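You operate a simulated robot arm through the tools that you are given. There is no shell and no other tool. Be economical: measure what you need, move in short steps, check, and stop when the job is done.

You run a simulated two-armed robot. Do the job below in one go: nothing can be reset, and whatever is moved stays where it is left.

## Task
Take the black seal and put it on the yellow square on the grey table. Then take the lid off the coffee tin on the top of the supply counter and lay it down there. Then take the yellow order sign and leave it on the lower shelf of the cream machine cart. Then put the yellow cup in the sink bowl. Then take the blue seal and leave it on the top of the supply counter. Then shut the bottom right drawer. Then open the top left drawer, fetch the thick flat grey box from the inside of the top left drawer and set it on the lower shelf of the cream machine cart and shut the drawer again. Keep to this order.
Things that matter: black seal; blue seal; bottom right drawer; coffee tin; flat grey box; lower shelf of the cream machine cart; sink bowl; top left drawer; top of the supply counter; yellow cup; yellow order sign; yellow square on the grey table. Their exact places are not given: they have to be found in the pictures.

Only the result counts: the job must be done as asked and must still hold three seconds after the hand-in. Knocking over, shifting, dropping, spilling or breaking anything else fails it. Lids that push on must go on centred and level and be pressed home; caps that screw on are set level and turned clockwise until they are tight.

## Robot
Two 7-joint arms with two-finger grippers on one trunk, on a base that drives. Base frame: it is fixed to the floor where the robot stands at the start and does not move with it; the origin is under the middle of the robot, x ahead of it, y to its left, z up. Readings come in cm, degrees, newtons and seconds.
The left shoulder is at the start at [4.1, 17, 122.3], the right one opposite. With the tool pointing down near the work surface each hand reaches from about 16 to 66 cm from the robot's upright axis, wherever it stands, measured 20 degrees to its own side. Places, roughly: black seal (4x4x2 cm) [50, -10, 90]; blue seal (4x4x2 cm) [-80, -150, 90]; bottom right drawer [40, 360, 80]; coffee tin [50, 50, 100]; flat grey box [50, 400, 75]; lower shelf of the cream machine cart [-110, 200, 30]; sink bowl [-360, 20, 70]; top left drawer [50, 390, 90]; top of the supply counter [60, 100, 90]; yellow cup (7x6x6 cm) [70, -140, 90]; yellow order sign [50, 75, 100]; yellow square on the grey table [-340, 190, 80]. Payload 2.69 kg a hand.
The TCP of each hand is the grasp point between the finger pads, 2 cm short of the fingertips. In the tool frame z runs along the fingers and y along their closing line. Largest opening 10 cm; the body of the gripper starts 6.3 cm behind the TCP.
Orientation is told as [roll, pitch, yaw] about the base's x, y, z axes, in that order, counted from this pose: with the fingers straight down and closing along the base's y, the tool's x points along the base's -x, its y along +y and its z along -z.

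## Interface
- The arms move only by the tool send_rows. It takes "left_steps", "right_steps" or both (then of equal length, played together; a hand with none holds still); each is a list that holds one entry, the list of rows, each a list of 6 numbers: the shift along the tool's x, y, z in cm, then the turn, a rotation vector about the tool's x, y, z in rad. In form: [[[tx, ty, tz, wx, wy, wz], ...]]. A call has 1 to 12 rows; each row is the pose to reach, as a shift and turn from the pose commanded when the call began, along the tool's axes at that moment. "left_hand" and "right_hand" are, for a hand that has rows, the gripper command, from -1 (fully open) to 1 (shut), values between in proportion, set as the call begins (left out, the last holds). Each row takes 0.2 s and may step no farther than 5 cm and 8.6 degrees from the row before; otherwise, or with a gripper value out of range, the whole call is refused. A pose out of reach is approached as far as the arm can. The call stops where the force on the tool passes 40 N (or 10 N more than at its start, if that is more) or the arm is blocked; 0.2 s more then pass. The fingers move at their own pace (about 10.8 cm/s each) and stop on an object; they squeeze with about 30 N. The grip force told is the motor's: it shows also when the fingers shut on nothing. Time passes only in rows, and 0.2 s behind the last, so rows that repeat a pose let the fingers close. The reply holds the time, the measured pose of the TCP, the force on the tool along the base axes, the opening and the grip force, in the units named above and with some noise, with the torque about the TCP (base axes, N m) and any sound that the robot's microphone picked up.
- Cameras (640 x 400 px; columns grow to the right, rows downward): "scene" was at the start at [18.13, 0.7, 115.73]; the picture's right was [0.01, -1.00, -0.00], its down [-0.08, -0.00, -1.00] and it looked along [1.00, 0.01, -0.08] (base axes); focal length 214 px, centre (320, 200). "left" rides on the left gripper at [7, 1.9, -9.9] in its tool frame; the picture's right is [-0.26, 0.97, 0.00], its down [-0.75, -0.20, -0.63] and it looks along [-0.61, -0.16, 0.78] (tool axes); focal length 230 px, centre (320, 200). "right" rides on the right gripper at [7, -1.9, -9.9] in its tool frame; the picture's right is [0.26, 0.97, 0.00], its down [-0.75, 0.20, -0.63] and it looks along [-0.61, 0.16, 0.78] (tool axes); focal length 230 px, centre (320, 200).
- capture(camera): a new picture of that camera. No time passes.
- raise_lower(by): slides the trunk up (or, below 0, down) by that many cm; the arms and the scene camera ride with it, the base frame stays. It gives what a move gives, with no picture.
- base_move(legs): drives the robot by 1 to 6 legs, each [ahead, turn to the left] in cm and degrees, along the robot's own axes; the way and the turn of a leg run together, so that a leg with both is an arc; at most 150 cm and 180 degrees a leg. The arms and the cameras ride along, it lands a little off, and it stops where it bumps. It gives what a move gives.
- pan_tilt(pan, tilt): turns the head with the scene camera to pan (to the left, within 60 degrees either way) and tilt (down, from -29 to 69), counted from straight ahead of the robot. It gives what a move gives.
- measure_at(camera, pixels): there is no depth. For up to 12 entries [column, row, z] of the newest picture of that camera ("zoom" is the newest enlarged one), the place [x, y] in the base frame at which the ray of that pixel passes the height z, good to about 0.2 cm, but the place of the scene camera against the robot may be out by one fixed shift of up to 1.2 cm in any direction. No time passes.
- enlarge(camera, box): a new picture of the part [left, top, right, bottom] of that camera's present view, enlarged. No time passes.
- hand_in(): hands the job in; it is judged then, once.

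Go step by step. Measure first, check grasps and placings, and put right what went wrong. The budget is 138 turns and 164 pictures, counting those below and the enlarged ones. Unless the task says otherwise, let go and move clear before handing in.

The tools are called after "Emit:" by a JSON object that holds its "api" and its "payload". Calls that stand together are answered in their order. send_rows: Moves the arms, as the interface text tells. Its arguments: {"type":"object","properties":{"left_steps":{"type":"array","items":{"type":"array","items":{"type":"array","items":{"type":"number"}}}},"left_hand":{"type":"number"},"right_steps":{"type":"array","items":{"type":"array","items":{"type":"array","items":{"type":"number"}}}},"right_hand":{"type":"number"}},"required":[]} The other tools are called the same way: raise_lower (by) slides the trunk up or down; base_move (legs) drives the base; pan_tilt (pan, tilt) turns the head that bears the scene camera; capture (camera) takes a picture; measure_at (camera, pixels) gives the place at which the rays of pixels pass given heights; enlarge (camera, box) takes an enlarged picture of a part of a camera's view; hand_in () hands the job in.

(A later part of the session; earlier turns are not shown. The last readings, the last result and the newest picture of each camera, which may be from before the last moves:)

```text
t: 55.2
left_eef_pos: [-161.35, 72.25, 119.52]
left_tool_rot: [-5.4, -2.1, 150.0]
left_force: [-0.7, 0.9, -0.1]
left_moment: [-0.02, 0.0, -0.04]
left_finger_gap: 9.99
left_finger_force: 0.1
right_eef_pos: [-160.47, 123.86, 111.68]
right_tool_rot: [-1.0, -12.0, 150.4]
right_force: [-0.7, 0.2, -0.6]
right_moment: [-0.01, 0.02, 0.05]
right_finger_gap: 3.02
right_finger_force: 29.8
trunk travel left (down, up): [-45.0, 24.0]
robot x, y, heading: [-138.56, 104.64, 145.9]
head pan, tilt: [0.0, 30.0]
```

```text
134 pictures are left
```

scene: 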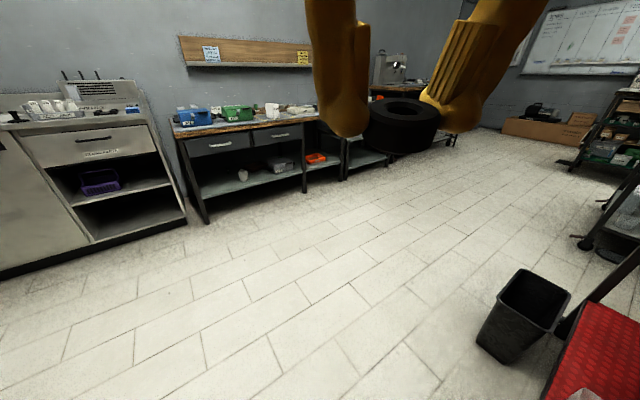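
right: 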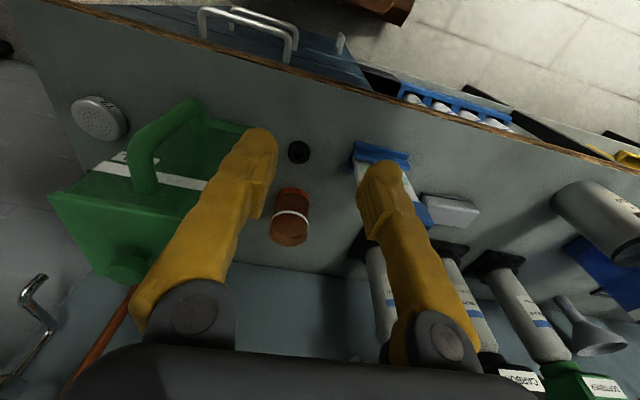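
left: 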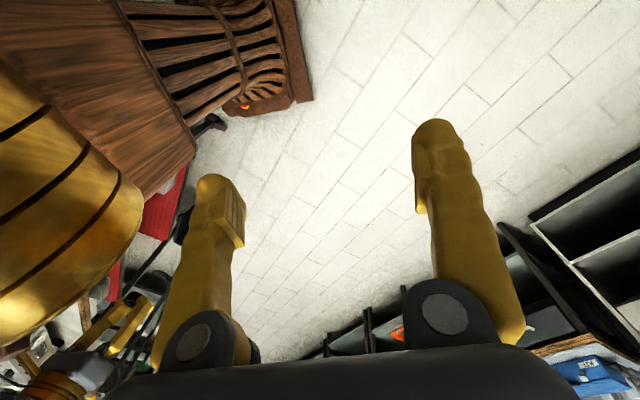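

Still blocked. Readings show the left hand has drifted to beside the body (forward ≈0, left ≈39), so its elbow likely sticks out backward and hits something. I'll bring both hands back to a forward pose and level them.

Emit:
{"api": "send_rows", "payload": {"left_steps": [[[-4, -1.5, 0, 0, 0, 0], [-8, -3, 0, 0.04, 0.02, 0], [-12, -4.5, 0, 0.08, 0.04, 0], [-16, -6, 0, 0.09, 0.04, 0], [-20, -7.5, 0, 0.09, 0.04, 0], [-24, -9, 0, 0.09, 0.04, 0], [-28, -10, 0, 0.09, 0.04, 0], [-28, -10, 0, 0.09, 0.04, 0]]], "right_steps": [[[-2, 0, 0.4, 0, 0.07, 0], [-4, 0, 0.8, 0, 0.14, 0], [-6, 0, 1.2, 0, 0.21, 0], [-6, 0, 1.2, 0, 0.21, 0], [-6, 0, 1.2, 0, 0.21, 0], [-6, 0, 1.2, 0, 0.21, 0], [-6, 0, 1.2, 0, 0.21, 0], [-6, 0, 1.2, 0, 0.21, 0]]]}}

Emit:
{"api": "base_move", "payload": {"legs": [[0, 34], [100, 0]]}}

```text
t: 57.0
left_eef_pos: [-183.73, 88.62, 121.43]
left_tool_rot: [-10.8, 0.1, 150.0]
left_force: [0.6, -1.0, 0.3]
left_moment: [0.02, 0.06, 0.0]
left_finger_gap: 10.0
left_finger_force: 0.0
left hand out of reach, approached as far as the arm can: row 1, 5, 6, 7, 8
right_eef_pos: [-165.77, 126.9, 111.75]
right_tool_rot: [-0.9, -0.2, 150.3]
right_force: [0.8, 0.4, 0.0]
right_moment: [0.01, 0.04, -0.04]
right_finger_gap: 3.02
right_finger_force: 30.1
trunk travel left (down, up): [-45.0, 24.0]
robot x, y, heading: [-138.46, 104.43, 145.9]
head pan, tilt: [0.0, 30.0]
```

```text
t: 63.9
left_eef_pos: [-269.19, 65.69, 121.39]
left_tool_rot: [-10.7, 0.1, -175.4]
left_force: [0.3, 0.4, 0.0]
left_moment: [0.01, -0.04, -0.01]
left_finger_gap: 9.99
left_finger_force: 0.1
right_eef_pos: [-275.96, 107.32, 111.88]
right_tool_rot: [-1.1, -0.1, -175.2]
right_force: [-0.4, 1.1, 0.1]
right_moment: [-0.03, 0.01, -0.02]
right_finger_gap: 3.04
right_finger_force: 30.2
trunk travel left (down, up): [-45.0, 24.0]
robot x, y, heading: [-240.57, 104.18, -179.7]
head pan, tilt: [0.0, 30.0]
```

That freed it. Now I'll look to the right at the bench.

Emit:
{"api": "pan_tilt", "payload": {"pan": -35, "tilt": 30}}

Emit:
{"api": "capture", "payload": {"camera": "scene"}}

```text
t: 64.9
left_eef_pos: [-267.24, 65.7, 121.82]
left_tool_rot: [-11.0, -0.8, -175.4]
left_force: [0.2, -0.1, -0.9]
left_moment: [-0.01, 0.0, -0.01]
left_finger_gap: 10.0
left_finger_force: 0.1
right_eef_pos: [-274.2, 107.31, 112.37]
right_tool_rot: [-1.1, -1.0, -175.3]
right_force: [0.4, -0.2, -0.3]
right_moment: [-0.02, -0.01, 0.02]
right_finger_gap: 3.01
right_finger_force: 30.0
trunk travel left (down, up): [-45.0, 24.0]
robot x, y, heading: [-240.75, 104.13, -179.8]
head pan, tilt: [-35.0, 30.0]
```

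```text
133 pictures are left
```

scene: 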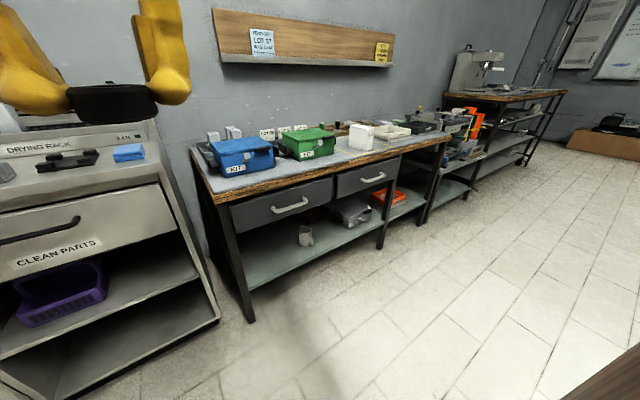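

The grey-topped table spans columns 195–445. I'll measure its front edge and enlarge the top to find the yellow square.

Emit:
{"api": "measure_at", "payload": {"camera": "scene", "pixels": [[250, 322, 2], [380, 248, 2], [218, 198, 85], [445, 138, 85], [375, 150, 85], [335, 160, 85]]}}

Emit:
{"api": "enlarge", "payload": {"camera": "scene", "box": [190, 100, 450, 220]}}

```text
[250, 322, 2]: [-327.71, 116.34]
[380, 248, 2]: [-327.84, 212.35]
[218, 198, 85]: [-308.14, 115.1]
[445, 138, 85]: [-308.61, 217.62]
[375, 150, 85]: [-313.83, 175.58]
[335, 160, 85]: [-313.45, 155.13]
```

```text
2.46 times, centred on (320, 160) of scene
```

zoom: 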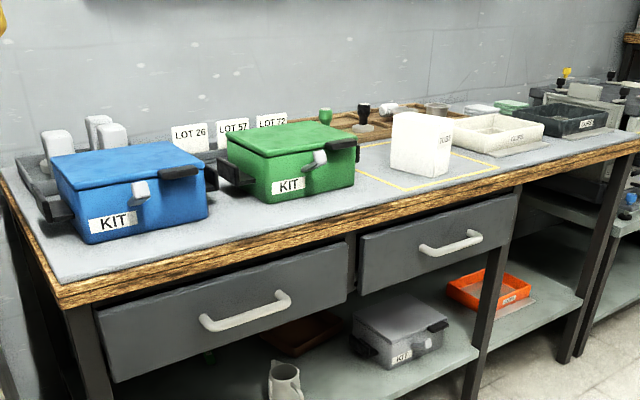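

The yellow square outline surrounds a white tub at zoom (355–500,130–190); the table top seems to be near z≈76. I'll measure the square and the tub.

Emit:
{"api": "measure_at", "payload": {"camera": "zoom", "pixels": [[405, 190, 76], [498, 167, 76], [430, 177, 76], [390, 165, 76], [450, 165, 76], [355, 165, 76], [62, 305, 76], [540, 180, 76], [360, 145, 76]]}}

Emit:
{"api": "base_move", "payload": {"legs": [[0, -90], [60, 0], [0, 90]]}}

Emit:
{"api": "pan_tilt", "payload": {"pan": 0, "tilt": 35}}

Emit:
{"api": "capture", "payload": {"camera": "scene"}}

```text
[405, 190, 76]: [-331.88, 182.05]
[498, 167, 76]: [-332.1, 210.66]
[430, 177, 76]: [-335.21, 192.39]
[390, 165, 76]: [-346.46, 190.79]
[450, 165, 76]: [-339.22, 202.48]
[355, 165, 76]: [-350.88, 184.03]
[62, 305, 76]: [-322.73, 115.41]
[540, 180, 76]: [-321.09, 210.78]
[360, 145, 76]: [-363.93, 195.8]
```

```text
t: 76.1
left_eef_pos: [-268.74, 124.71, 121.84]
left_tool_rot: [-10.9, -0.8, -174.1]
left_force: [0.4, -0.4, 0.1]
left_moment: [0.02, 0.04, 0.0]
left_finger_gap: 10.01
left_finger_force: 0.0
right_eef_pos: [-276.89, 166.2, 112.28]
right_tool_rot: [-1.2, -1.0, -173.8]
right_force: [-0.4, 0.4, -0.3]
right_moment: [0.03, 0.02, -0.01]
right_finger_gap: 3.02
right_finger_force: 29.8
trunk travel left (down, up): [-45.0, 24.0]
robot x, y, heading: [-243.29, 165.29, -177.9]
head pan, tilt: [-35.0, 30.0]
```

```text
t: 77.1
left_eef_pos: [-267.01, 124.93, 122.25]
left_tool_rot: [-11.1, -1.8, -174.0]
left_force: [0.1, 0.4, 0.0]
left_moment: [0.02, -0.01, 0.01]
left_finger_gap: 10.02
left_finger_force: 0.0
right_eef_pos: [-275.11, 166.45, 112.81]
right_tool_rot: [-1.2, -2.0, -173.9]
right_force: [0.0, -0.7, 0.3]
right_moment: [-0.02, 0.02, 0.05]
right_finger_gap: 3.03
right_finger_force: 30.1
trunk travel left (down, up): [-45.0, 24.0]
robot x, y, heading: [-243.09, 165.22, -177.9]
head pan, tilt: [0.0, 35.0]
```

```text
131 pictures are left
```

scene: 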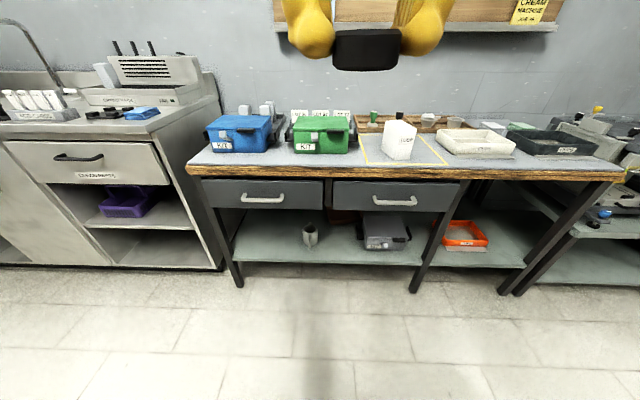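

The square spans columns 360–446 with the tub inside left of centre; free area is its right-front part (~(425,158)). I'll drive to about (-284,190).

Emit:
{"api": "base_move", "payload": {"legs": [[0, -92], [25, 0], [0, 90], [40, 0]]}}

Emit:
{"api": "pan_tilt", "payload": {"pan": -10, "tilt": 45}}

Emit:
{"api": "capture", "payload": {"camera": "scene"}}

Emit:
{"api": "capture", "payload": {"camera": "right"}}

```text
t: 88.9
left_eef_pos: [-308.62, 150.98, 122.24]
left_tool_rot: [-11.0, -1.7, -176.5]
left_force: [0.4, 0.0, -0.5]
left_moment: [-0.01, -0.01, -0.01]
left_finger_gap: 10.0
left_finger_force: 0.2
right_eef_pos: [-314.8, 192.69, 112.91]
right_tool_rot: [-1.3, -1.9, -176.3]
right_force: [0.2, -0.1, 0.0]
right_moment: [0.0, 0.01, 0.01]
right_finger_gap: 3.02
right_finger_force: 30.2
trunk travel left (down, up): [-45.0, 24.0]
robot x, y, heading: [-282.89, 189.78, 179.1]
head pan, tilt: [0.0, 35.0]
```

```text
t: 89.7
left_eef_pos: [-306.46, 150.99, 122.59]
left_tool_rot: [-11.1, -2.8, -176.6]
left_force: [0.6, 0.0, 0.1]
left_moment: [-0.02, 0.01, -0.02]
left_finger_gap: 10.01
left_finger_force: 0.0
right_eef_pos: [-312.87, 192.66, 113.31]
right_tool_rot: [-1.3, -2.8, -176.3]
right_force: [0.1, 0.4, 0.1]
right_moment: [0.04, 0.03, -0.01]
right_finger_gap: 3.01
right_finger_force: 30.4
trunk travel left (down, up): [-45.0, 24.0]
robot x, y, heading: [-283.34, 189.83, 179.3]
head pan, tilt: [-10.0, 45.0]
```

```text
130 pictures are left
```

scene: 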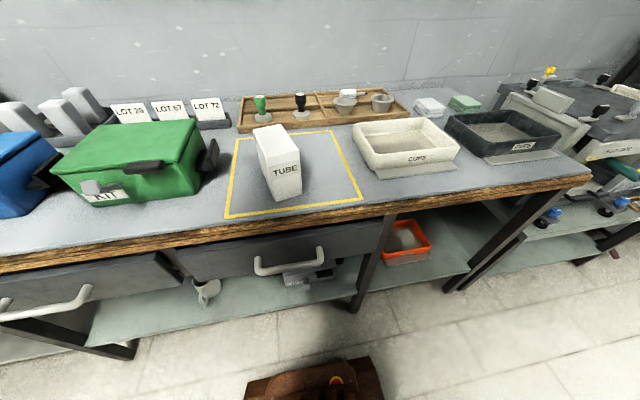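

```text
129 pictures are left
```

right: 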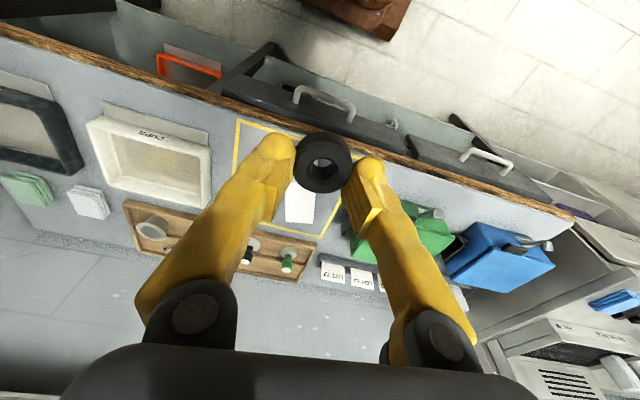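

The free area is the right half of the square, around scene (328,172). I'll measure corners in both cameras at z 76.

Emit:
{"api": "measure_at", "payload": {"camera": "scene", "pixels": [[226, 217, 76], [361, 201, 76], [333, 131, 76], [236, 137, 76], [274, 200, 76], [302, 190, 76], [328, 172, 76], [384, 178, 76]]}}

Emit:
{"api": "measure_at", "payload": {"camera": "right", "pixels": [[238, 122, 74], [238, 122, 76], [238, 122, 78], [305, 143, 76], [330, 232, 76], [234, 170, 76]]}}

```text
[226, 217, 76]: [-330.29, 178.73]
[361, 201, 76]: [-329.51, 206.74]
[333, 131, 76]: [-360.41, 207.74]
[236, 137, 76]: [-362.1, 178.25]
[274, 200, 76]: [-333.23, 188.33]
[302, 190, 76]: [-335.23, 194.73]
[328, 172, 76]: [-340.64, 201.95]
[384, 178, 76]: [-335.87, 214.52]
```

```text
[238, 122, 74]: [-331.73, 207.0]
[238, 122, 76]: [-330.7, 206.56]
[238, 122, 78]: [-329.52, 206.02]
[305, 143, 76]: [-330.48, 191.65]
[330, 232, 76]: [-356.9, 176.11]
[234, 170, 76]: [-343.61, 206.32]
```

Target for the ring: (-340,201.5), inside the square and clear of the tub. First move over it at height, then descend to z≈88.

Emit:
{"api": "send_rows", "payload": {"right_steps": [[[-4.2, -1.7, 0.2, 0, 0.02, 0.03], [-8.5, -3.5, 0.4, 0, 0.049, 0.065], [-13, -5.3, 0.6, 0, 0.049, 0.065], [-17.5, -7, 0.8, 0, 0.049, 0.065], [-22, -8.8, 1.0, 0, 0.049, 0.065], [-26.7, -10.5, 1.3, 0, 0.049, 0.065], [-26.5, -10.5, 6, 0, 0.049, 0.065], [-26.2, -10.5, 11, 0, 0.049, 0.065], [-26, -10.5, 16, 0, 0.049, 0.065], [-25.7, -10.5, 21, 0, 0.049, 0.065], [-25.5, -10.5, 25, 0, 0.049, 0.065], [-25.5, -10.5, 25, 0, 0.049, 0.065]]]}}

Emit:
{"api": "capture", "payload": {"camera": "scene"}}

Emit:
{"api": "capture", "payload": {"camera": "right"}}

```text
t: 92.2
left_eef_pos: [-304.3, 151.03, 122.95]
left_tool_rot: [-11.4, -3.9, -176.6]
left_force: [1.2, 0.4, -0.5]
left_moment: [-0.02, 0.09, 0.04]
left_finger_gap: 10.04
left_finger_force: 0.0
right_eef_pos: [-338.89, 201.81, 90.8]
right_tool_rot: [-1.0, -1.2, 179.9]
right_force: [0.4, 0.5, -0.6]
right_moment: [0.0, 0.06, -0.04]
right_finger_gap: 3.02
right_finger_force: 30.4
trunk travel left (down, up): [-45.0, 24.0]
robot x, y, heading: [-283.35, 189.77, 179.0]
head pan, tilt: [-10.0, 45.0]
stopped in row 12 (right hand): the arm was blocked; the commanded pose is now the measured one
```

```text
128 pictures are left
```

scene: 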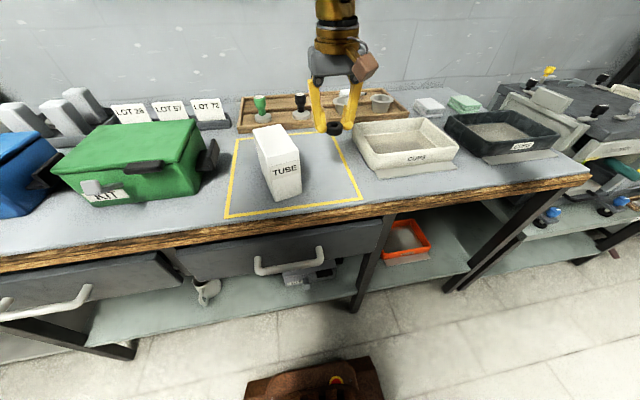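

```text
127 pictures are left
```

right: 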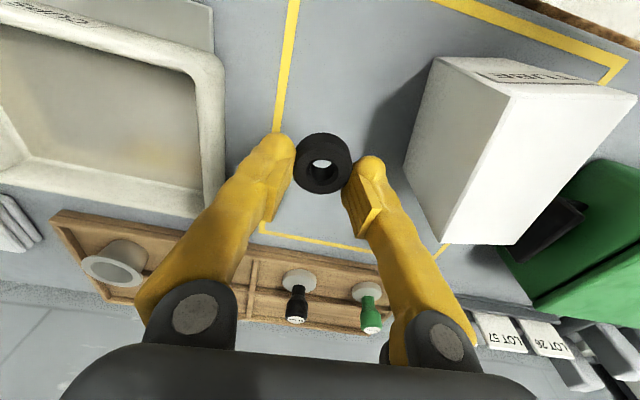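

Ring is over the free part of the square at z 90.8; the arm reported blocked (likely reach). I'll lower the trunk for the remaining descent.

Emit:
{"api": "raise_lower", "payload": {"by": -10}}

Emit:
{"api": "capture", "payload": {"camera": "right"}}

```text
t: 93.5
left_eef_pos: [-304.51, 151.03, 112.96]
left_tool_rot: [-11.4, -3.6, -176.7]
left_force: [-0.4, 0.5, 0.3]
left_moment: [0.01, 0.0, -0.01]
left_finger_gap: 9.99
left_finger_force: 0.1
right_eef_pos: [-339.14, 201.72, 80.77]
right_tool_rot: [-1.1, -0.8, 179.9]
right_force: [-0.1, 0.9, 0.0]
right_moment: [-0.01, -0.02, 0.01]
right_finger_gap: 3.01
right_finger_force: 29.9
trunk travel left (down, up): [-35.0, 34.0]
robot x, y, heading: [-283.13, 190.02, 179.2]
head pan, tilt: [-10.0, 45.0]
```

```text
126 pictures are left
```

right: 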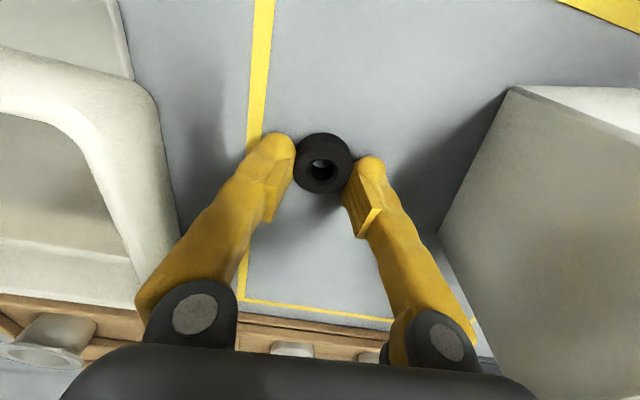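

Now descend in small steps until the ring touches.

Emit:
{"api": "send_rows", "payload": {"right_steps": [[[0, 0, 0.7, 0, 0, 0], [0, 0, 1.2, 0, 0, 0], [0, 0, 1.6, 0, 0, 0], [0, 0, 1.9, 0, 0, 0]]]}}

Emit:
{"api": "enlarge", "payload": {"camera": "scene", "box": [260, 80, 400, 200]}}

```text
t: 94.1
left_eef_pos: [-302.7, 151.0, 113.17]
left_tool_rot: [-11.5, -4.7, -176.5]
left_force: [0.7, 0.4, 0.0]
left_moment: [-0.01, 0.02, -0.01]
left_finger_gap: 10.01
left_finger_force: 0.0
right_eef_pos: [-338.29, 201.74, 80.95]
right_tool_rot: [-0.9, -2.1, 179.9]
right_force: [-1.0, -0.1, -0.9]
right_moment: [-0.03, 0.03, 0.0]
right_finger_gap: 3.02
right_finger_force: 30.0
trunk travel left (down, up): [-35.0, 34.0]
robot x, y, heading: [-283.45, 189.77, 179.5]
head pan, tilt: [-10.0, 45.0]
stopped in row 2 (right hand): the force on the tool passed its limit at 46 N (the readings are from after the stop); the commanded pose is now the measured one
```

```text
3.33 times, centred on (330, 140) of scene
```

zoom: 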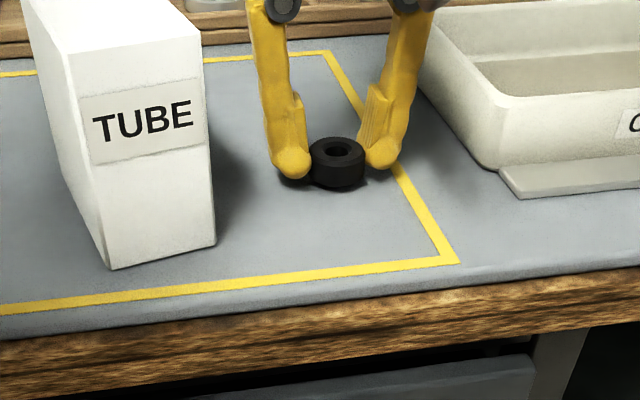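

Contact occurred near z≈80, after which the hand recoiled ~1 cm. I'll lower 0.7 cm and release, then rise.

Emit:
{"api": "send_rows", "payload": {"right_steps": [[[0, 0, 0.4, 0, 0.03, 0], [0, 0, 0.7, 0, 0.03, 0]]]}}

Emit:
{"api": "send_rows", "payload": {"right_steps": [[[0, 0, 0, 0, 0, 0], [0, 0, 0, 0, 0, 0], [0, 0, -1, 0, 0, 0], [0, 0, -4, 0, 0, 0], [0, 0, -8, 0, 0, 0], [0, 0, -12, 0, 0, 0], [0, 0, -17, 0, 0, 0]]], "right_hand": 0}}

Emit:
{"api": "enlarge", "payload": {"camera": "scene", "box": [220, 80, 400, 220]}}

```text
t: 94.7
left_eef_pos: [-302.84, 151.1, 113.19]
left_tool_rot: [-11.6, -4.6, -176.7]
left_force: [0.4, 0.0, 0.7]
left_moment: [-0.03, -0.03, 0.01]
left_finger_gap: 10.0
left_finger_force: 0.1
right_eef_pos: [-338.41, 201.6, 80.32]
right_tool_rot: [-0.8, -0.4, 179.7]
right_force: [1.6, 0.9, 9.4]
right_moment: [-0.03, 0.05, -0.02]
right_finger_gap: 3.03
right_finger_force: 29.5
trunk travel left (down, up): [-35.0, 34.0]
robot x, y, heading: [-283.38, 190.05, 179.4]
head pan, tilt: [-10.0, 45.0]
```

```text
t: 96.3
left_eef_pos: [-302.89, 150.99, 113.09]
left_tool_rot: [-11.6, -4.6, -176.7]
left_force: [-0.3, -0.3, -0.4]
left_moment: [-0.02, 0.02, 0.01]
left_finger_gap: 10.02
left_finger_force: 0.1
right_eef_pos: [-338.14, 201.39, 97.19]
right_tool_rot: [-0.9, -0.4, 179.7]
right_force: [-0.6, 0.9, 0.4]
right_moment: [-0.01, 0.02, 0.01]
right_finger_gap: 5.03
right_finger_force: 0.0
trunk travel left (down, up): [-35.0, 34.0]
robot x, y, heading: [-283.03, 189.75, 179.4]
head pan, tilt: [-10.0, 45.0]
```

```text
2.86 times, centred on (310, 150) of scene
```

zoom: 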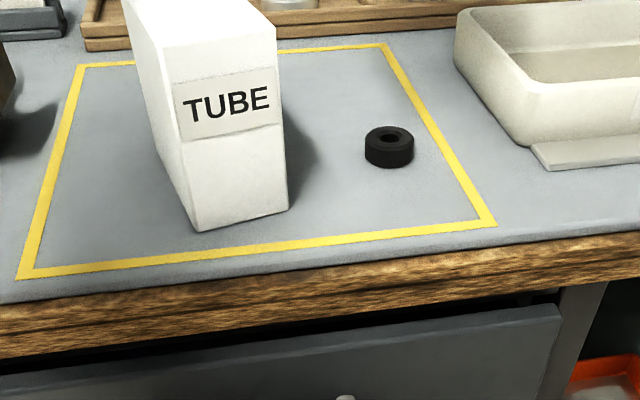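

The ring sits inside the square. Next: retract, level the left hand, raise the trunk, and go back to the supply counter.

Emit:
{"api": "send_rows", "payload": {"right_steps": [[[2, 0, -2, 0, 0, 0], [6, 0, -4, 0, 0, 0], [10.5, 0, -5, 0, 0, 0], [15, 0, -6, 0, 0, 0], [19.5, 0, -6, 0, 0, 0], [22, 0, -6, 0, 0, 0]]], "left_steps": [[[-2, -3, 0, -0.05, 0.02, 0], [-4, -6, 0, -0.1, 0.04, 0], [-6, -9, 0, -0.15, 0.06, 0], [-8, -12, 0, -0.2, 0.08, 0], [-10, -14, 0, -0.2, 0.08, 0], [-10, -14, 0, -0.2, 0.08, 0]]]}}

Emit:
{"api": "raise_lower", "payload": {"by": 10}}

Emit:
{"api": "base_move", "payload": {"legs": [[-40, 0], [0, 90.6], [85, 0], [0, 90]]}}

```text
t: 97.7
left_eef_pos: [-309.02, 151.16, 115.53]
left_tool_rot: [0.1, 0.0, -176.9]
left_force: [-1.7, 0.6, -0.2]
left_moment: [0.02, -0.01, 0.01]
left_finger_gap: 10.0
left_finger_force: 0.1
left hand out of reach, approached as far as the arm can: row 2, 3, 4, 5, 6
right_eef_pos: [-316.06, 201.28, 102.87]
right_tool_rot: [-1.0, -0.4, 179.7]
right_force: [0.0, 0.0, -0.5]
right_moment: [-0.01, 0.0, 0.0]
right_finger_gap: 5.0
right_finger_force: 0.0
trunk travel left (down, up): [-35.0, 34.0]
robot x, y, heading: [-283.42, 189.82, 179.5]
head pan, tilt: [-10.0, 45.0]
```

```text
t: 99.0
left_eef_pos: [-309.07, 151.2, 125.49]
left_tool_rot: [-0.2, 0.1, -176.9]
left_force: [0.4, 0.4, 0.6]
left_moment: [0.01, 0.0, -0.02]
left_finger_gap: 10.0
left_finger_force: 0.0
right_eef_pos: [-316.12, 201.31, 112.83]
right_tool_rot: [-1.0, -0.4, 179.7]
right_force: [0.4, -0.7, 0.3]
right_moment: [0.0, 0.01, -0.01]
right_finger_gap: 4.98
right_finger_force: 0.1
trunk travel left (down, up): [-45.0, 24.0]
robot x, y, heading: [-282.89, 190.06, 179.3]
head pan, tilt: [-10.0, 45.0]
```

```text
t: 113.6
left_eef_pos: [-218.73, 142.75, 125.47]
left_tool_rot: [0.0, 0.0, 5.1]
left_force: [0.3, 0.8, -0.2]
left_moment: [-0.02, 0.02, 0.01]
left_finger_gap: 10.01
left_finger_force: 0.0
right_eef_pos: [-209.7, 93.03, 112.97]
right_tool_rot: [-1.1, -0.5, 1.9]
right_force: [0.0, 1.1, -0.2]
right_moment: [0.0, -0.01, 0.0]
right_finger_gap: 5.0
right_finger_force: 0.2
trunk travel left (down, up): [-45.0, 24.0]
robot x, y, heading: [-243.3, 102.38, 1.3]
head pan, tilt: [-10.0, 45.0]
```

Left hand is 40 cm out to the left, which would pass close to the cream machine. I'll lower it and bring it inward first.

Emit:
{"api": "send_rows", "payload": {"left_steps": [[[-1, 0, 4, 0, 0, 0], [-3, 0, 8, 0, 0, 0], [-5, -3, 11, 0, 0, 0], [-7, -6, 11, 0, 0, 0.02], [-8, -10, 11, 0, 0, 0.04], [-8, -13, 11, 0, 0, 0.06], [-8, -16, 11, 0, 0, 0.07], [-8, -18, 11, 0, 0, 0.07]]]}}

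Emit:
{"api": "pan_tilt", "payload": {"pan": 20, "tilt": 20}}

Emit:
{"api": "capture", "payload": {"camera": "scene"}}

```text
t: 115.4
left_eef_pos: [-211.43, 143.31, 115.82]
left_tool_rot: [-0.1, -0.8, 0.9]
left_force: [0.8, 0.3, -1.0]
left_moment: [0.0, 0.03, 0.01]
left_finger_gap: 10.01
left_finger_force: 0.1
left hand out of reach, approached as far as the arm can: row 3, 4, 5, 6, 7, 8
right_eef_pos: [-211.65, 93.0, 113.31]
right_tool_rot: [-1.2, -1.3, 1.9]
right_force: [0.6, 0.4, -0.1]
right_moment: [0.02, 0.0, -0.01]
right_finger_gap: 5.01
right_finger_force: 0.0
trunk travel left (down, up): [-45.0, 24.0]
robot x, y, heading: [-243.42, 102.66, 1.5]
head pan, tilt: [-10.0, 45.0]
```

```text
t: 116.3
left_eef_pos: [-211.4, 143.27, 115.8]
left_tool_rot: [0.0, -0.9, 1.0]
left_force: [0.1, -0.1, 0.8]
left_moment: [-0.01, 0.0, 0.04]
left_finger_gap: 10.01
left_finger_force: 0.1
right_eef_pos: [-211.67, 92.94, 113.35]
right_tool_rot: [-1.2, -1.3, 1.9]
right_force: [0.4, 0.1, 0.1]
right_moment: [0.0, -0.01, 0.02]
right_finger_gap: 4.99
right_finger_force: 0.0
trunk travel left (down, up): [-45.0, 24.0]
robot x, y, heading: [-243.05, 102.22, 1.3]
head pan, tilt: [20.0, 20.0]
```

```text
123 pictures are left
```

scene: 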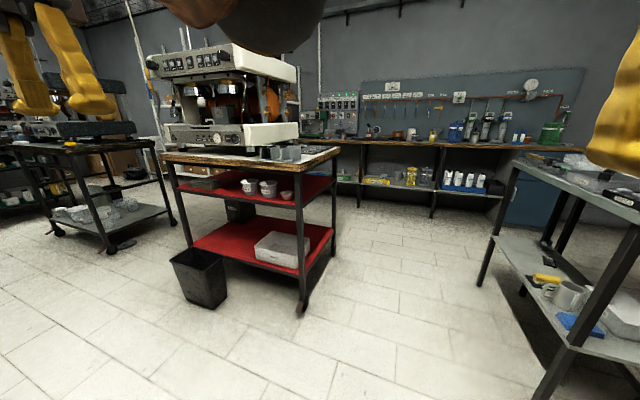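

Emit:
{"api": "measure_at", "payload": {"camera": "scene", "pixels": [[480, 286, 2], [303, 312, 2], [360, 207, 2], [550, 395, 2], [516, 160, 87], [336, 152, 87], [215, 305, 2]]}}

```text
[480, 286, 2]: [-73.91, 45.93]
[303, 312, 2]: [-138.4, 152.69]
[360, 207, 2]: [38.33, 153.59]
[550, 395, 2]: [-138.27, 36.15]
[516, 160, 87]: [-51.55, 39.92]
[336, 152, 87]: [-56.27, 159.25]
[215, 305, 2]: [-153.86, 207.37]
```

Table edge is near y≈48. I'll drive along at about y≈96, slightly away from the cart.

Emit:
{"api": "base_move", "payload": {"legs": [[0, -5], [90, 0], [0, 3.7], [120, 0]]}}

Emit:
{"api": "capture", "payload": {"camera": "scene"}}

```text
t: 127.7
left_eef_pos: [-1.73, 138.46, 115.73]
left_tool_rot: [-0.1, -0.9, 0.5]
left_force: [-0.1, 0.2, 0.4]
left_moment: [0.02, 0.02, -0.02]
left_finger_gap: 10.02
left_finger_force: 0.0
right_eef_pos: [-2.4, 88.22, 113.41]
right_tool_rot: [-1.1, -1.4, 1.3]
right_force: [0.8, 0.2, -0.3]
right_moment: [0.0, 0.04, 0.03]
right_finger_gap: 5.02
right_finger_force: 0.0
trunk travel left (down, up): [-45.0, 24.0]
robot x, y, heading: [-33.81, 97.69, 0.8]
head pan, tilt: [20.0, 20.0]
```

```text
122 pictures are left
```

scene: 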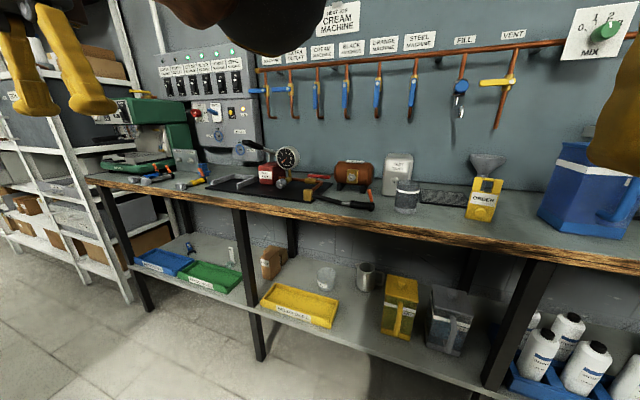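

Sign is at pixel (483,198). I'll move to about (-4,62), facing the counter, so tin is to the right and sign to the left.

Emit:
{"api": "base_move", "payload": {"legs": [[0, -90.8], [36, 0], [0, 90], [28, 0]]}}

Emit:
{"api": "pan_tilt", "payload": {"pan": 0, "tilt": 35}}

Emit:
{"api": "capture", "payload": {"camera": "scene"}}

Emit:
{"api": "capture", "payload": {"camera": "right"}}

```text
t: 139.5
left_eef_pos: [25.92, 99.69, 116.22]
left_tool_rot: [-0.2, -1.8, -3.1]
left_force: [0.0, 0.1, -0.1]
left_moment: [-0.03, 0.02, -0.01]
left_finger_gap: 10.0
left_finger_force: 0.0
right_eef_pos: [22.27, 49.5, 113.81]
right_tool_rot: [-1.1, -2.2, -2.1]
right_force: [-0.5, -0.2, 0.0]
right_moment: [-0.02, 0.02, 0.0]
right_finger_gap: 5.0
right_finger_force: 0.0
trunk travel left (down, up): [-45.0, 24.0]
robot x, y, heading: [-7.25, 60.97, -2.8]
head pan, tilt: [20.0, 20.0]
```

```text
t: 140.3
left_eef_pos: [24.26, 99.81, 116.65]
left_tool_rot: [-0.3, -2.8, -3.2]
left_force: [0.0, -0.7, -0.1]
left_moment: [0.02, 0.01, 0.0]
left_finger_gap: 10.02
left_finger_force: 0.1
right_eef_pos: [20.53, 49.48, 114.2]
right_tool_rot: [-1.2, -3.2, -2.2]
right_force: [0.3, -0.4, -0.6]
right_moment: [0.02, 0.04, -0.03]
right_finger_gap: 5.0
right_finger_force: 0.0
trunk travel left (down, up): [-45.0, 24.0]
robot x, y, heading: [-7.2, 60.87, -2.9]
head pan, tilt: [0.0, 35.0]
```

```text
121 pictures are left
```

scene: 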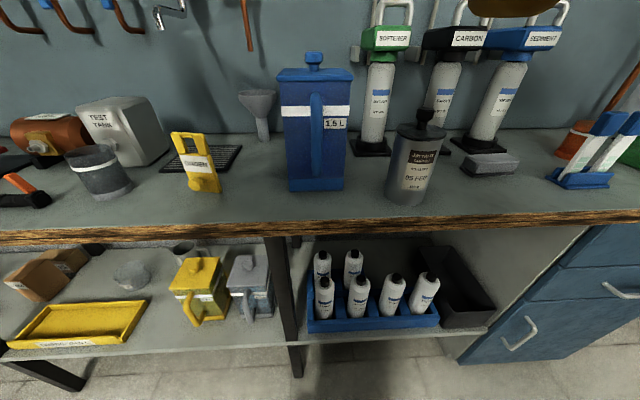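

```text
120 pictures are left
```

right: 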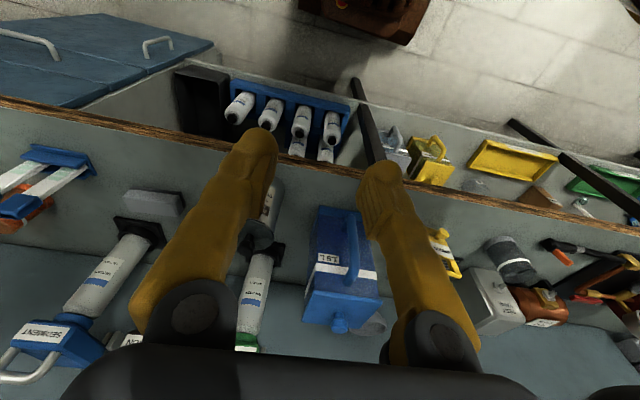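

The tin at (412,165) has a dark lid with a knob at (423,115). I'll enlarge it and measure.

Emit:
{"api": "enlarge", "payload": {"camera": "scene", "box": [340, 90, 560, 227]}}

Emit:
{"api": "measure_at", "payload": {"camera": "scene", "pixels": [[404, 205, 87.7], [388, 192, 87.7], [420, 202, 87.7], [423, 128, 105], [424, 110, 109], [465, 205, 87.7], [500, 205, 87.7], [467, 172, 87.7], [517, 170, 87.7]]}}

```text
2.91 times, centred on (450, 158) of scene
```

zoom: 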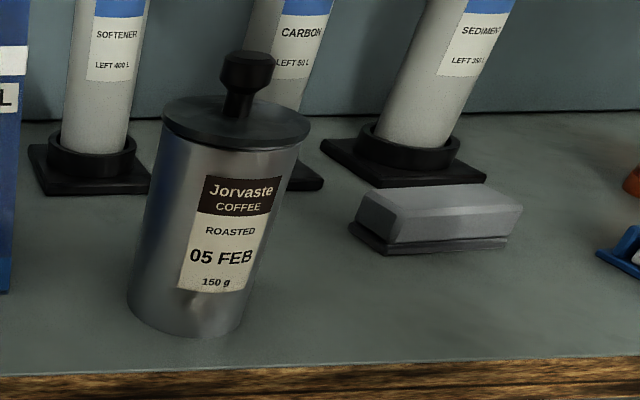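

```text
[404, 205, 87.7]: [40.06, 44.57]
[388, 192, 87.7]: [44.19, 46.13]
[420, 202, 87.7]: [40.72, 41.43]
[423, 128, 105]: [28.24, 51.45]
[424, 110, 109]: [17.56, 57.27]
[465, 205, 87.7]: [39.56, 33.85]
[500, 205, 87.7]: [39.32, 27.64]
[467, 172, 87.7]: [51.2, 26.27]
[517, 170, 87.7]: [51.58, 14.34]
```

Emit:
{"api": "measure_at", "payload": {"camera": "scene", "pixels": [[424, 112, 96], [424, 112, 98], [424, 112, 100], [424, 112, 102], [424, 112, 104], [421, 130, 96], [421, 130, 98], [421, 130, 100]]}}

Emit:
{"api": "measure_at", "payload": {"camera": "right", "pixels": [[252, 240, 96], [252, 240, 100], [252, 240, 104]]}}

```text
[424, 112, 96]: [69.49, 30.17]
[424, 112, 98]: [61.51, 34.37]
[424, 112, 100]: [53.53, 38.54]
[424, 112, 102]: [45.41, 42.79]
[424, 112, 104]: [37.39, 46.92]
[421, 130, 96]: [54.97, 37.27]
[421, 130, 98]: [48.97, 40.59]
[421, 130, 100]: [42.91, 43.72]
```

```text
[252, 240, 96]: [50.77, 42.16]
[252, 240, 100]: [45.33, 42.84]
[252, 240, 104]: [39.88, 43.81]
```

Knob centre is around (45,43), top near z≈103. I'll move the right hand above it at z≈109 with fingers open 6 cm, and look.

Emit:
{"api": "send_rows", "payload": {"right_steps": [[[-4.5, -1, 0.3, 0, 0.02, -0.01], [-9, -2, 0.6, 0, 0.056, -0.038], [-13.5, -3.5, 0.9, 0, 0.056, -0.038], [-18, -4.5, 1.2, 0, 0.056, -0.038], [-22, -5.6, 2.5, 0, 0.056, -0.038], [-23.9, -5.6, 5.5, 0, 0.056, -0.038], [-23.9, -5.6, 5.5, 0, 0.056, -0.038]]], "right_hand": -0.2}}

Emit:
{"api": "capture", "payload": {"camera": "right"}}

Emit:
{"api": "capture", "payload": {"camera": "scene"}}

```text
t: 141.9
left_eef_pos: [24.17, 99.63, 116.7]
left_tool_rot: [-0.3, -2.9, -3.2]
left_force: [0.3, 0.6, 0.9]
left_moment: [0.02, -0.02, 0.01]
left_finger_gap: 9.99
left_finger_force: 0.0
right_eef_pos: [44.33, 42.88, 110.46]
right_tool_rot: [-1.1, 0.1, -0.2]
right_force: [0.3, -0.6, 0.5]
right_moment: [0.0, -0.01, 0.02]
right_finger_gap: 6.0
right_finger_force: 0.0
trunk travel left (down, up): [-45.0, 24.0]
robot x, y, heading: [-7.23, 61.13, -2.8]
head pan, tilt: [0.0, 35.0]
```

```text
118 pictures are left
```

right: 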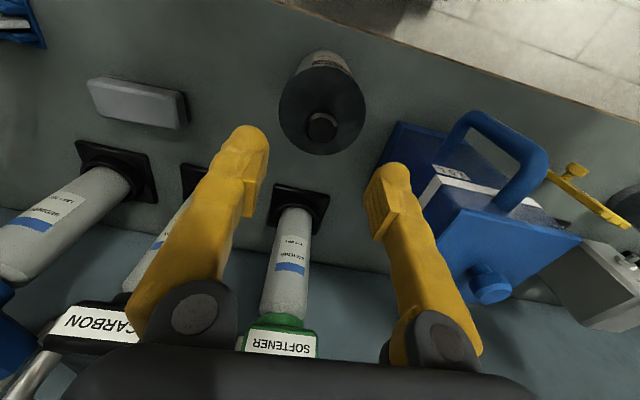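

```text
117 pictures are left
```

scene: 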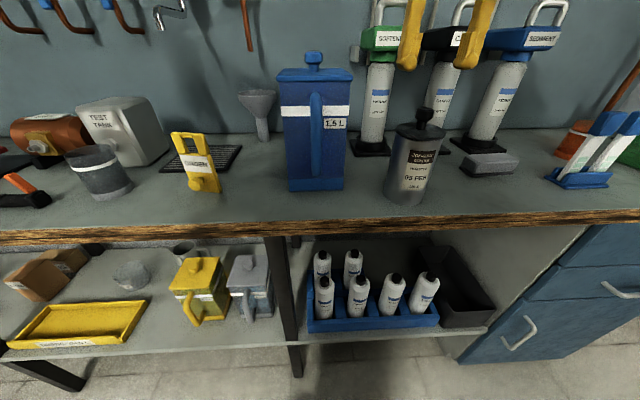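

Emit:
{"api": "measure_at", "payload": {"camera": "right", "pixels": [[321, 127, 101], [321, 127, 102], [321, 127, 103], [321, 127, 104], [322, 110, 99], [322, 110, 100], [280, 110, 100], [365, 110, 100]]}}

Emit:
{"api": "enlarge", "payload": {"camera": "right", "box": [240, 30, 400, 170]}}

```text
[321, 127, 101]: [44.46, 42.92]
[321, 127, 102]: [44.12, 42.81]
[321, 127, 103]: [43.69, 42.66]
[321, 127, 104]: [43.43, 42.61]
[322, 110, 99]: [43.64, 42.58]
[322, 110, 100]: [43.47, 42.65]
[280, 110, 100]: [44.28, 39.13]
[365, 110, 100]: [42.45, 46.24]
```

```text
2.86 times, centred on (320, 100) of right
```

zoom: 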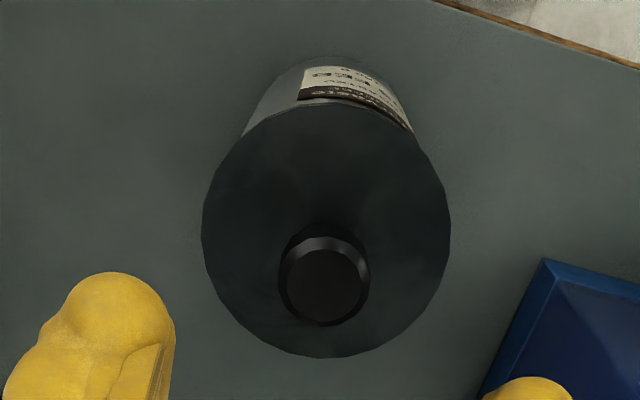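

Lid centre ≈ (43.7,42.7), lid Ø ≈7.3, knob ~2.5 cm wide. I'll descend to z≈102.5 around the knob.

Emit:
{"api": "send_rows", "payload": {"right_steps": [[[0.6, -0.15, 3, 0, 0, 0], [0.6, -0.15, 5.5, 0, 0, 0], [0.6, -0.15, 7, 0, 0, 0], [0.6, -0.15, 7.6, 0, 0, 0], [0.6, -0.15, 7.6, 0, 0, 0]]], "right_hand": -0.1}}

Emit:
{"api": "enlarge", "payload": {"camera": "right", "box": [220, 60, 420, 200]}}

Emit:
{"api": "enlarge", "payload": {"camera": "scene", "box": [360, 60, 480, 200]}}

```text
t: 143.1
left_eef_pos: [24.1, 99.74, 116.77]
left_tool_rot: [-0.3, -2.8, -3.2]
left_force: [-0.1, 0.2, 0.0]
left_moment: [0.01, 0.03, 0.0]
left_finger_gap: 9.99
left_finger_force: 0.1
right_eef_pos: [43.72, 42.69, 102.74]
right_tool_rot: [-1.1, 0.0, -0.2]
right_force: [-0.8, 0.1, -0.2]
right_moment: [-0.01, -0.02, 0.02]
right_finger_gap: 5.5
right_finger_force: 0.1
trunk travel left (down, up): [-45.0, 24.0]
robot x, y, heading: [-6.87, 61.24, -2.7]
head pan, tilt: [0.0, 35.0]
```

```text
2.86 times, centred on (320, 130) of right
```

zoom: 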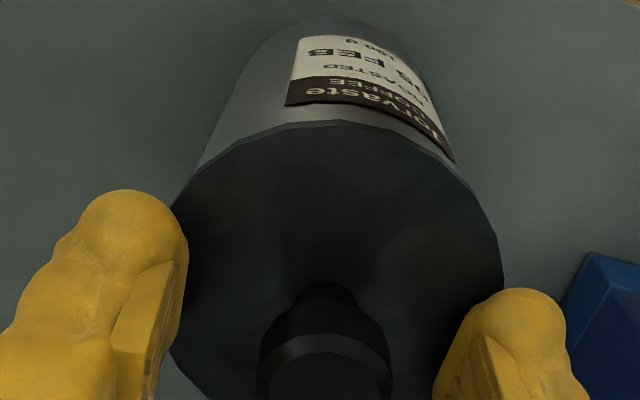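

```text
2.86 times, centred on (420, 130) of scene
```

zoom: 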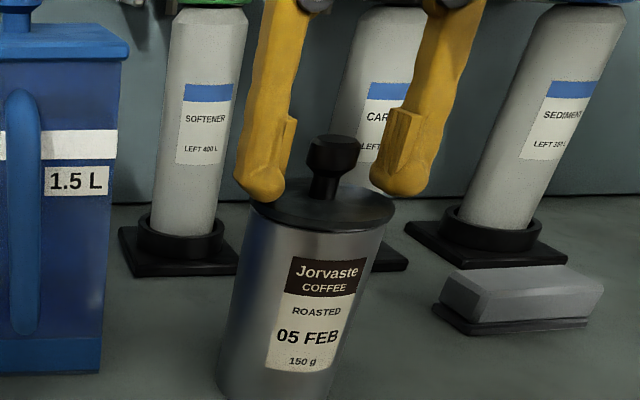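

Fingers straddle the knob. Close and check the grip.

Emit:
{"api": "send_rows", "payload": {"right_steps": [[[0, 0, 0, 0, 0, 0], [0, 0, 0, 0, 0, 0], [0, 0, 0, 0, 0, 0], [0, 0, 0, 0, 0, 0]]], "right_hand": 1}}

Emit:
{"api": "enlarge", "payload": {"camera": "scene", "box": [360, 60, 480, 200]}}

```text
t: 144.1
left_eef_pos: [23.99, 99.65, 116.71]
left_tool_rot: [-0.3, -2.9, -3.3]
left_force: [-0.7, -0.3, 0.1]
left_moment: [0.01, -0.02, -0.04]
left_finger_gap: 10.01
left_finger_force: 0.0
right_eef_pos: [43.74, 42.67, 102.84]
right_tool_rot: [-1.2, 0.0, -0.2]
right_force: [-0.5, 0.2, -0.2]
right_moment: [0.03, 0.0, 0.0]
right_finger_gap: 1.75
right_finger_force: 30.3
trunk travel left (down, up): [-45.0, 24.0]
robot x, y, heading: [-7.05, 61.0, -2.8]
head pan, tilt: [0.0, 35.0]
heard: snap
```

```text
2.86 times, centred on (420, 130) of scene
```

zoom: 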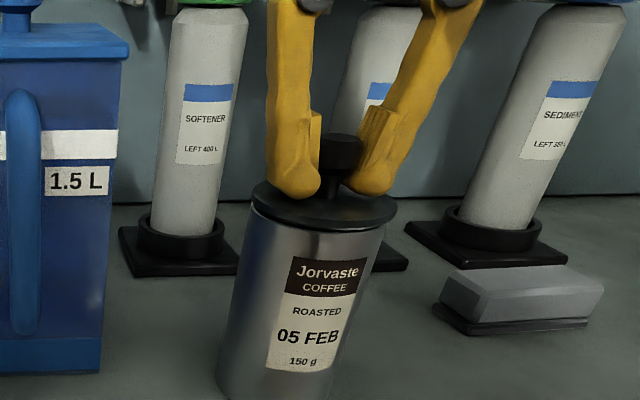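

A snap was heard (lid popped loose); grip 1.75 cm on the knob. Lift straight up.

Emit:
{"api": "send_rows", "payload": {"right_steps": [[[0, 0, -0.5, 0, 0, 0], [0, 0, -1, 0, 0, 0], [0, 0, -2, 0, 0, 0], [0, 0, -3.5, 0, 0, 0], [0, 0, -5, 0, 0, 0], [0, 0, -6, 0, 0, 0]]]}}

Emit:
{"api": "enlarge", "payload": {"camera": "scene", "box": [340, 40, 560, 220]}}

Emit:
{"api": "capture", "payload": {"camera": "right"}}

```text
t: 145.5
left_eef_pos: [24.17, 99.71, 116.73]
left_tool_rot: [-0.3, -2.8, -3.2]
left_force: [1.4, -0.2, 0.4]
left_moment: [0.0, 0.0, 0.0]
left_finger_gap: 9.99
left_finger_force: 0.1
right_eef_pos: [43.63, 42.74, 108.72]
right_tool_rot: [-1.3, 0.1, -0.1]
right_force: [0.2, 0.2, -0.6]
right_moment: [-0.01, -0.01, -0.03]
right_finger_gap: 1.69
right_finger_force: 30.5
trunk travel left (down, up): [-45.0, 24.0]
robot x, y, heading: [-7.22, 61.61, -2.8]
head pan, tilt: [0.0, 35.0]
```

```text
2.22 times, centred on (450, 130) of scene
```

zoom: 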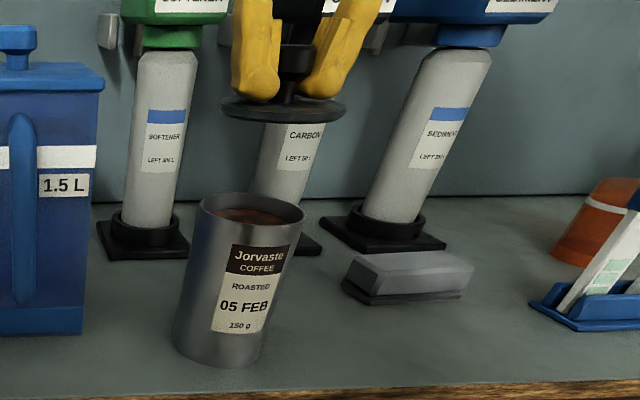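

```text
111 pictures are left
```

right: 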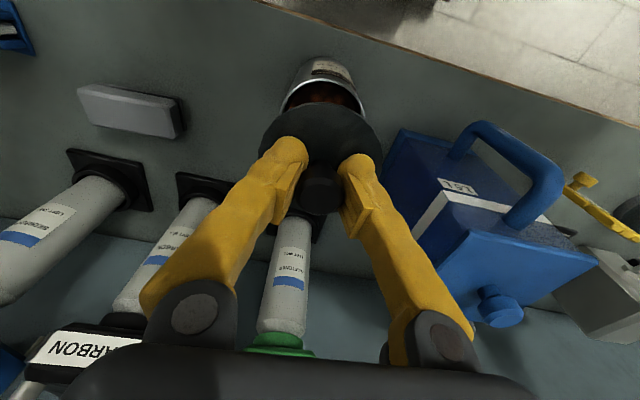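

Lid is off and held. I'll carry it right to the free spot (42,31) and lower to z≈95.

Emit:
{"api": "send_rows", "payload": {"right_steps": [[[0, -3, 0, 0, 0, 0], [0.5, -6.5, 0, 0, 0, 0], [1.2, -10, 0, 0, 0, 0], [1.6, -11.7, 1, 0, 0, 0], [1.6, -11.7, 5, 0, 0, 0], [1.6, -11.7, 9, 0, 0, 0], [1.6, -11.7, 12, 0, 0, 0], [1.6, -11.7, 14, 0, 0, 0], [1.6, -11.7, 14, 0, 0, 0]]]}}

Emit:
{"api": "enlarge", "payload": {"camera": "scene", "box": [360, 80, 560, 240]}}

```text
t: 147.5
left_eef_pos: [24.15, 99.7, 116.73]
left_tool_rot: [-0.2, -2.8, -3.1]
left_force: [0.7, 0.2, 0.6]
left_moment: [0.02, 0.01, 0.0]
left_finger_gap: 10.01
left_finger_force: 0.1
right_eef_pos: [42.22, 30.69, 94.86]
right_tool_rot: [-1.1, -0.1, -0.1]
right_force: [0.5, -1.1, -0.5]
right_moment: [0.01, 0.01, 0.0]
right_finger_gap: 1.68
right_finger_force: 29.9
trunk travel left (down, up): [-45.0, 24.0]
robot x, y, heading: [-7.04, 61.03, -3.0]
head pan, tilt: [0.0, 35.0]
```

```text
2.50 times, centred on (460, 160) of scene
```

zoom: 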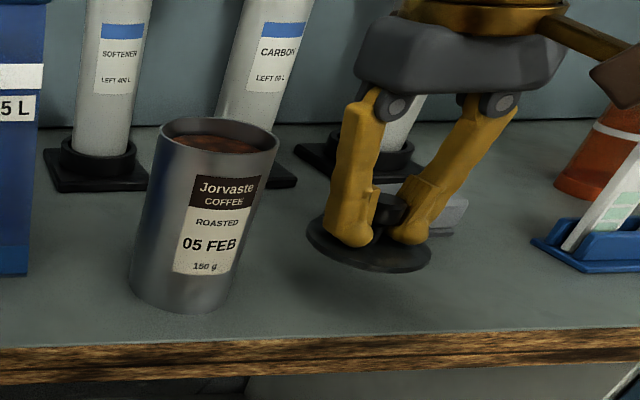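

Lid is about 3–4 cm above the counter and clear. Lower gently until it touches.

Emit:
{"api": "send_rows", "payload": {"right_steps": [[[0, 0, 1, 0, 0, 0], [0, 0, 2, 0, 0, 0], [0, 0, 2.5, 0, 0, 0], [0, 0, 3, 0, 0, 0], [0, 0, 3.3, 0, 0, 0]]]}}

Emit:
{"api": "enlarge", "payload": {"camera": "scene", "box": [420, 130, 540, 220]}}

```text
t: 148.7
left_eef_pos: [24.3, 99.71, 116.64]
left_tool_rot: [-0.3, -2.8, -3.2]
left_force: [-0.4, 0.0, -0.3]
left_moment: [0.02, -0.01, 0.01]
left_finger_gap: 9.97
left_finger_force: 0.1
right_eef_pos: [42.18, 30.88, 91.67]
right_tool_rot: [-1.0, 0.0, -0.1]
right_force: [0.9, -0.7, -0.7]
right_moment: [-0.03, 0.01, 0.0]
right_finger_gap: 1.64
right_finger_force: 29.8
trunk travel left (down, up): [-45.0, 24.0]
robot x, y, heading: [-6.65, 61.13, -2.9]
head pan, tilt: [0.0, 35.0]
```

```text
4.44 times, centred on (480, 175) of scene
```

zoom: 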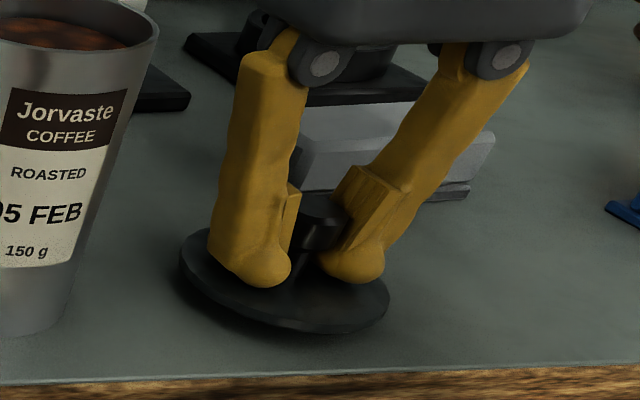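

Emit:
{"api": "send_rows", "payload": {"right_steps": [[[0, 0, 0.25, 0, 0, 0], [0, 0, 0.5, 0, 0, 0], [0, 0, 0.7, 0, 0, 0], [0, 0, 0.9, 0, 0, 0], [0, 0, 1.05, 0, 0, 0]]]}}

```text
t: 149.9
left_eef_pos: [24.01, 99.71, 116.72]
left_tool_rot: [-0.2, -2.8, -3.2]
left_force: [-0.6, 0.5, 0.4]
left_moment: [0.01, -0.04, 0.02]
left_finger_gap: 9.96
left_finger_force: 0.1
right_eef_pos: [42.11, 30.68, 90.66]
right_tool_rot: [-1.1, 0.1, -0.1]
right_force: [-0.1, -1.9, 6.1]
right_moment: [0.02, 0.12, 0.08]
right_finger_gap: 1.61
right_finger_force: 30.1
trunk travel left (down, up): [-45.0, 24.0]
robot x, y, heading: [-7.28, 61.14, -2.8]
head pan, tilt: [0.0, 35.0]
```

Force 6 N up: it rests on the counter. Open gently and rise.

Emit:
{"api": "send_rows", "payload": {"right_steps": [[[0, 0, 0, 0, 0, 0], [0, 0, 0, 0, 0, 0], [0, 0, -1, 0, 0, 0], [0, 0, -4, 0, 0, 0], [0, 0, -8, 0, 0, 0], [0, 0, -13, 0, 0, 0], [0, 0, -18, 0, 0, 0], [3, 0, -22, 0, 0, 0]]], "right_hand": 0}}

Emit:
{"api": "capture", "payload": {"camera": "scene"}}

Emit:
{"api": "enlarge", "payload": {"camera": "scene", "box": [120, 80, 300, 220]}}

```text
t: 151.7
left_eef_pos: [24.04, 99.68, 116.79]
left_tool_rot: [-0.4, -2.8, -3.3]
left_force: [-0.5, 0.1, 0.0]
left_moment: [-0.03, -0.01, -0.02]
left_finger_gap: 10.02
left_finger_force: 0.0
right_eef_pos: [38.78, 30.84, 112.74]
right_tool_rot: [-1.2, 0.0, -0.1]
right_force: [-0.9, -0.5, -0.8]
right_moment: [-0.01, -0.02, -0.03]
right_finger_gap: 5.01
right_finger_force: 0.1
trunk travel left (down, up): [-45.0, 24.0]
robot x, y, heading: [-6.97, 60.84, -2.6]
head pan, tilt: [0.0, 35.0]
```

```text
108 pictures are left
```

scene: 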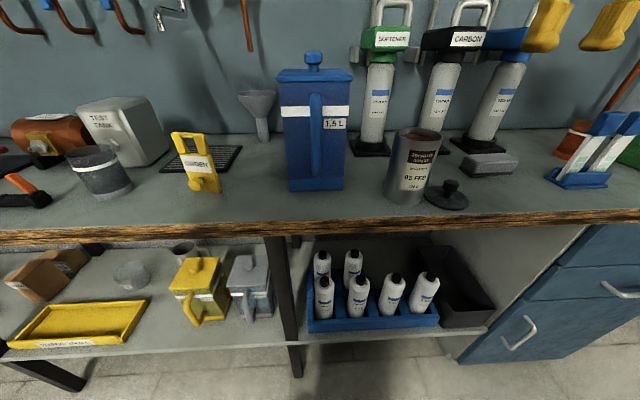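

```text
2.86 times, centred on (210, 150) of scene
```

zoom: 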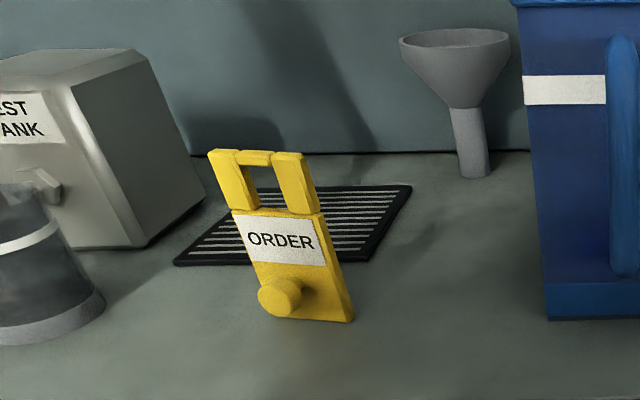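

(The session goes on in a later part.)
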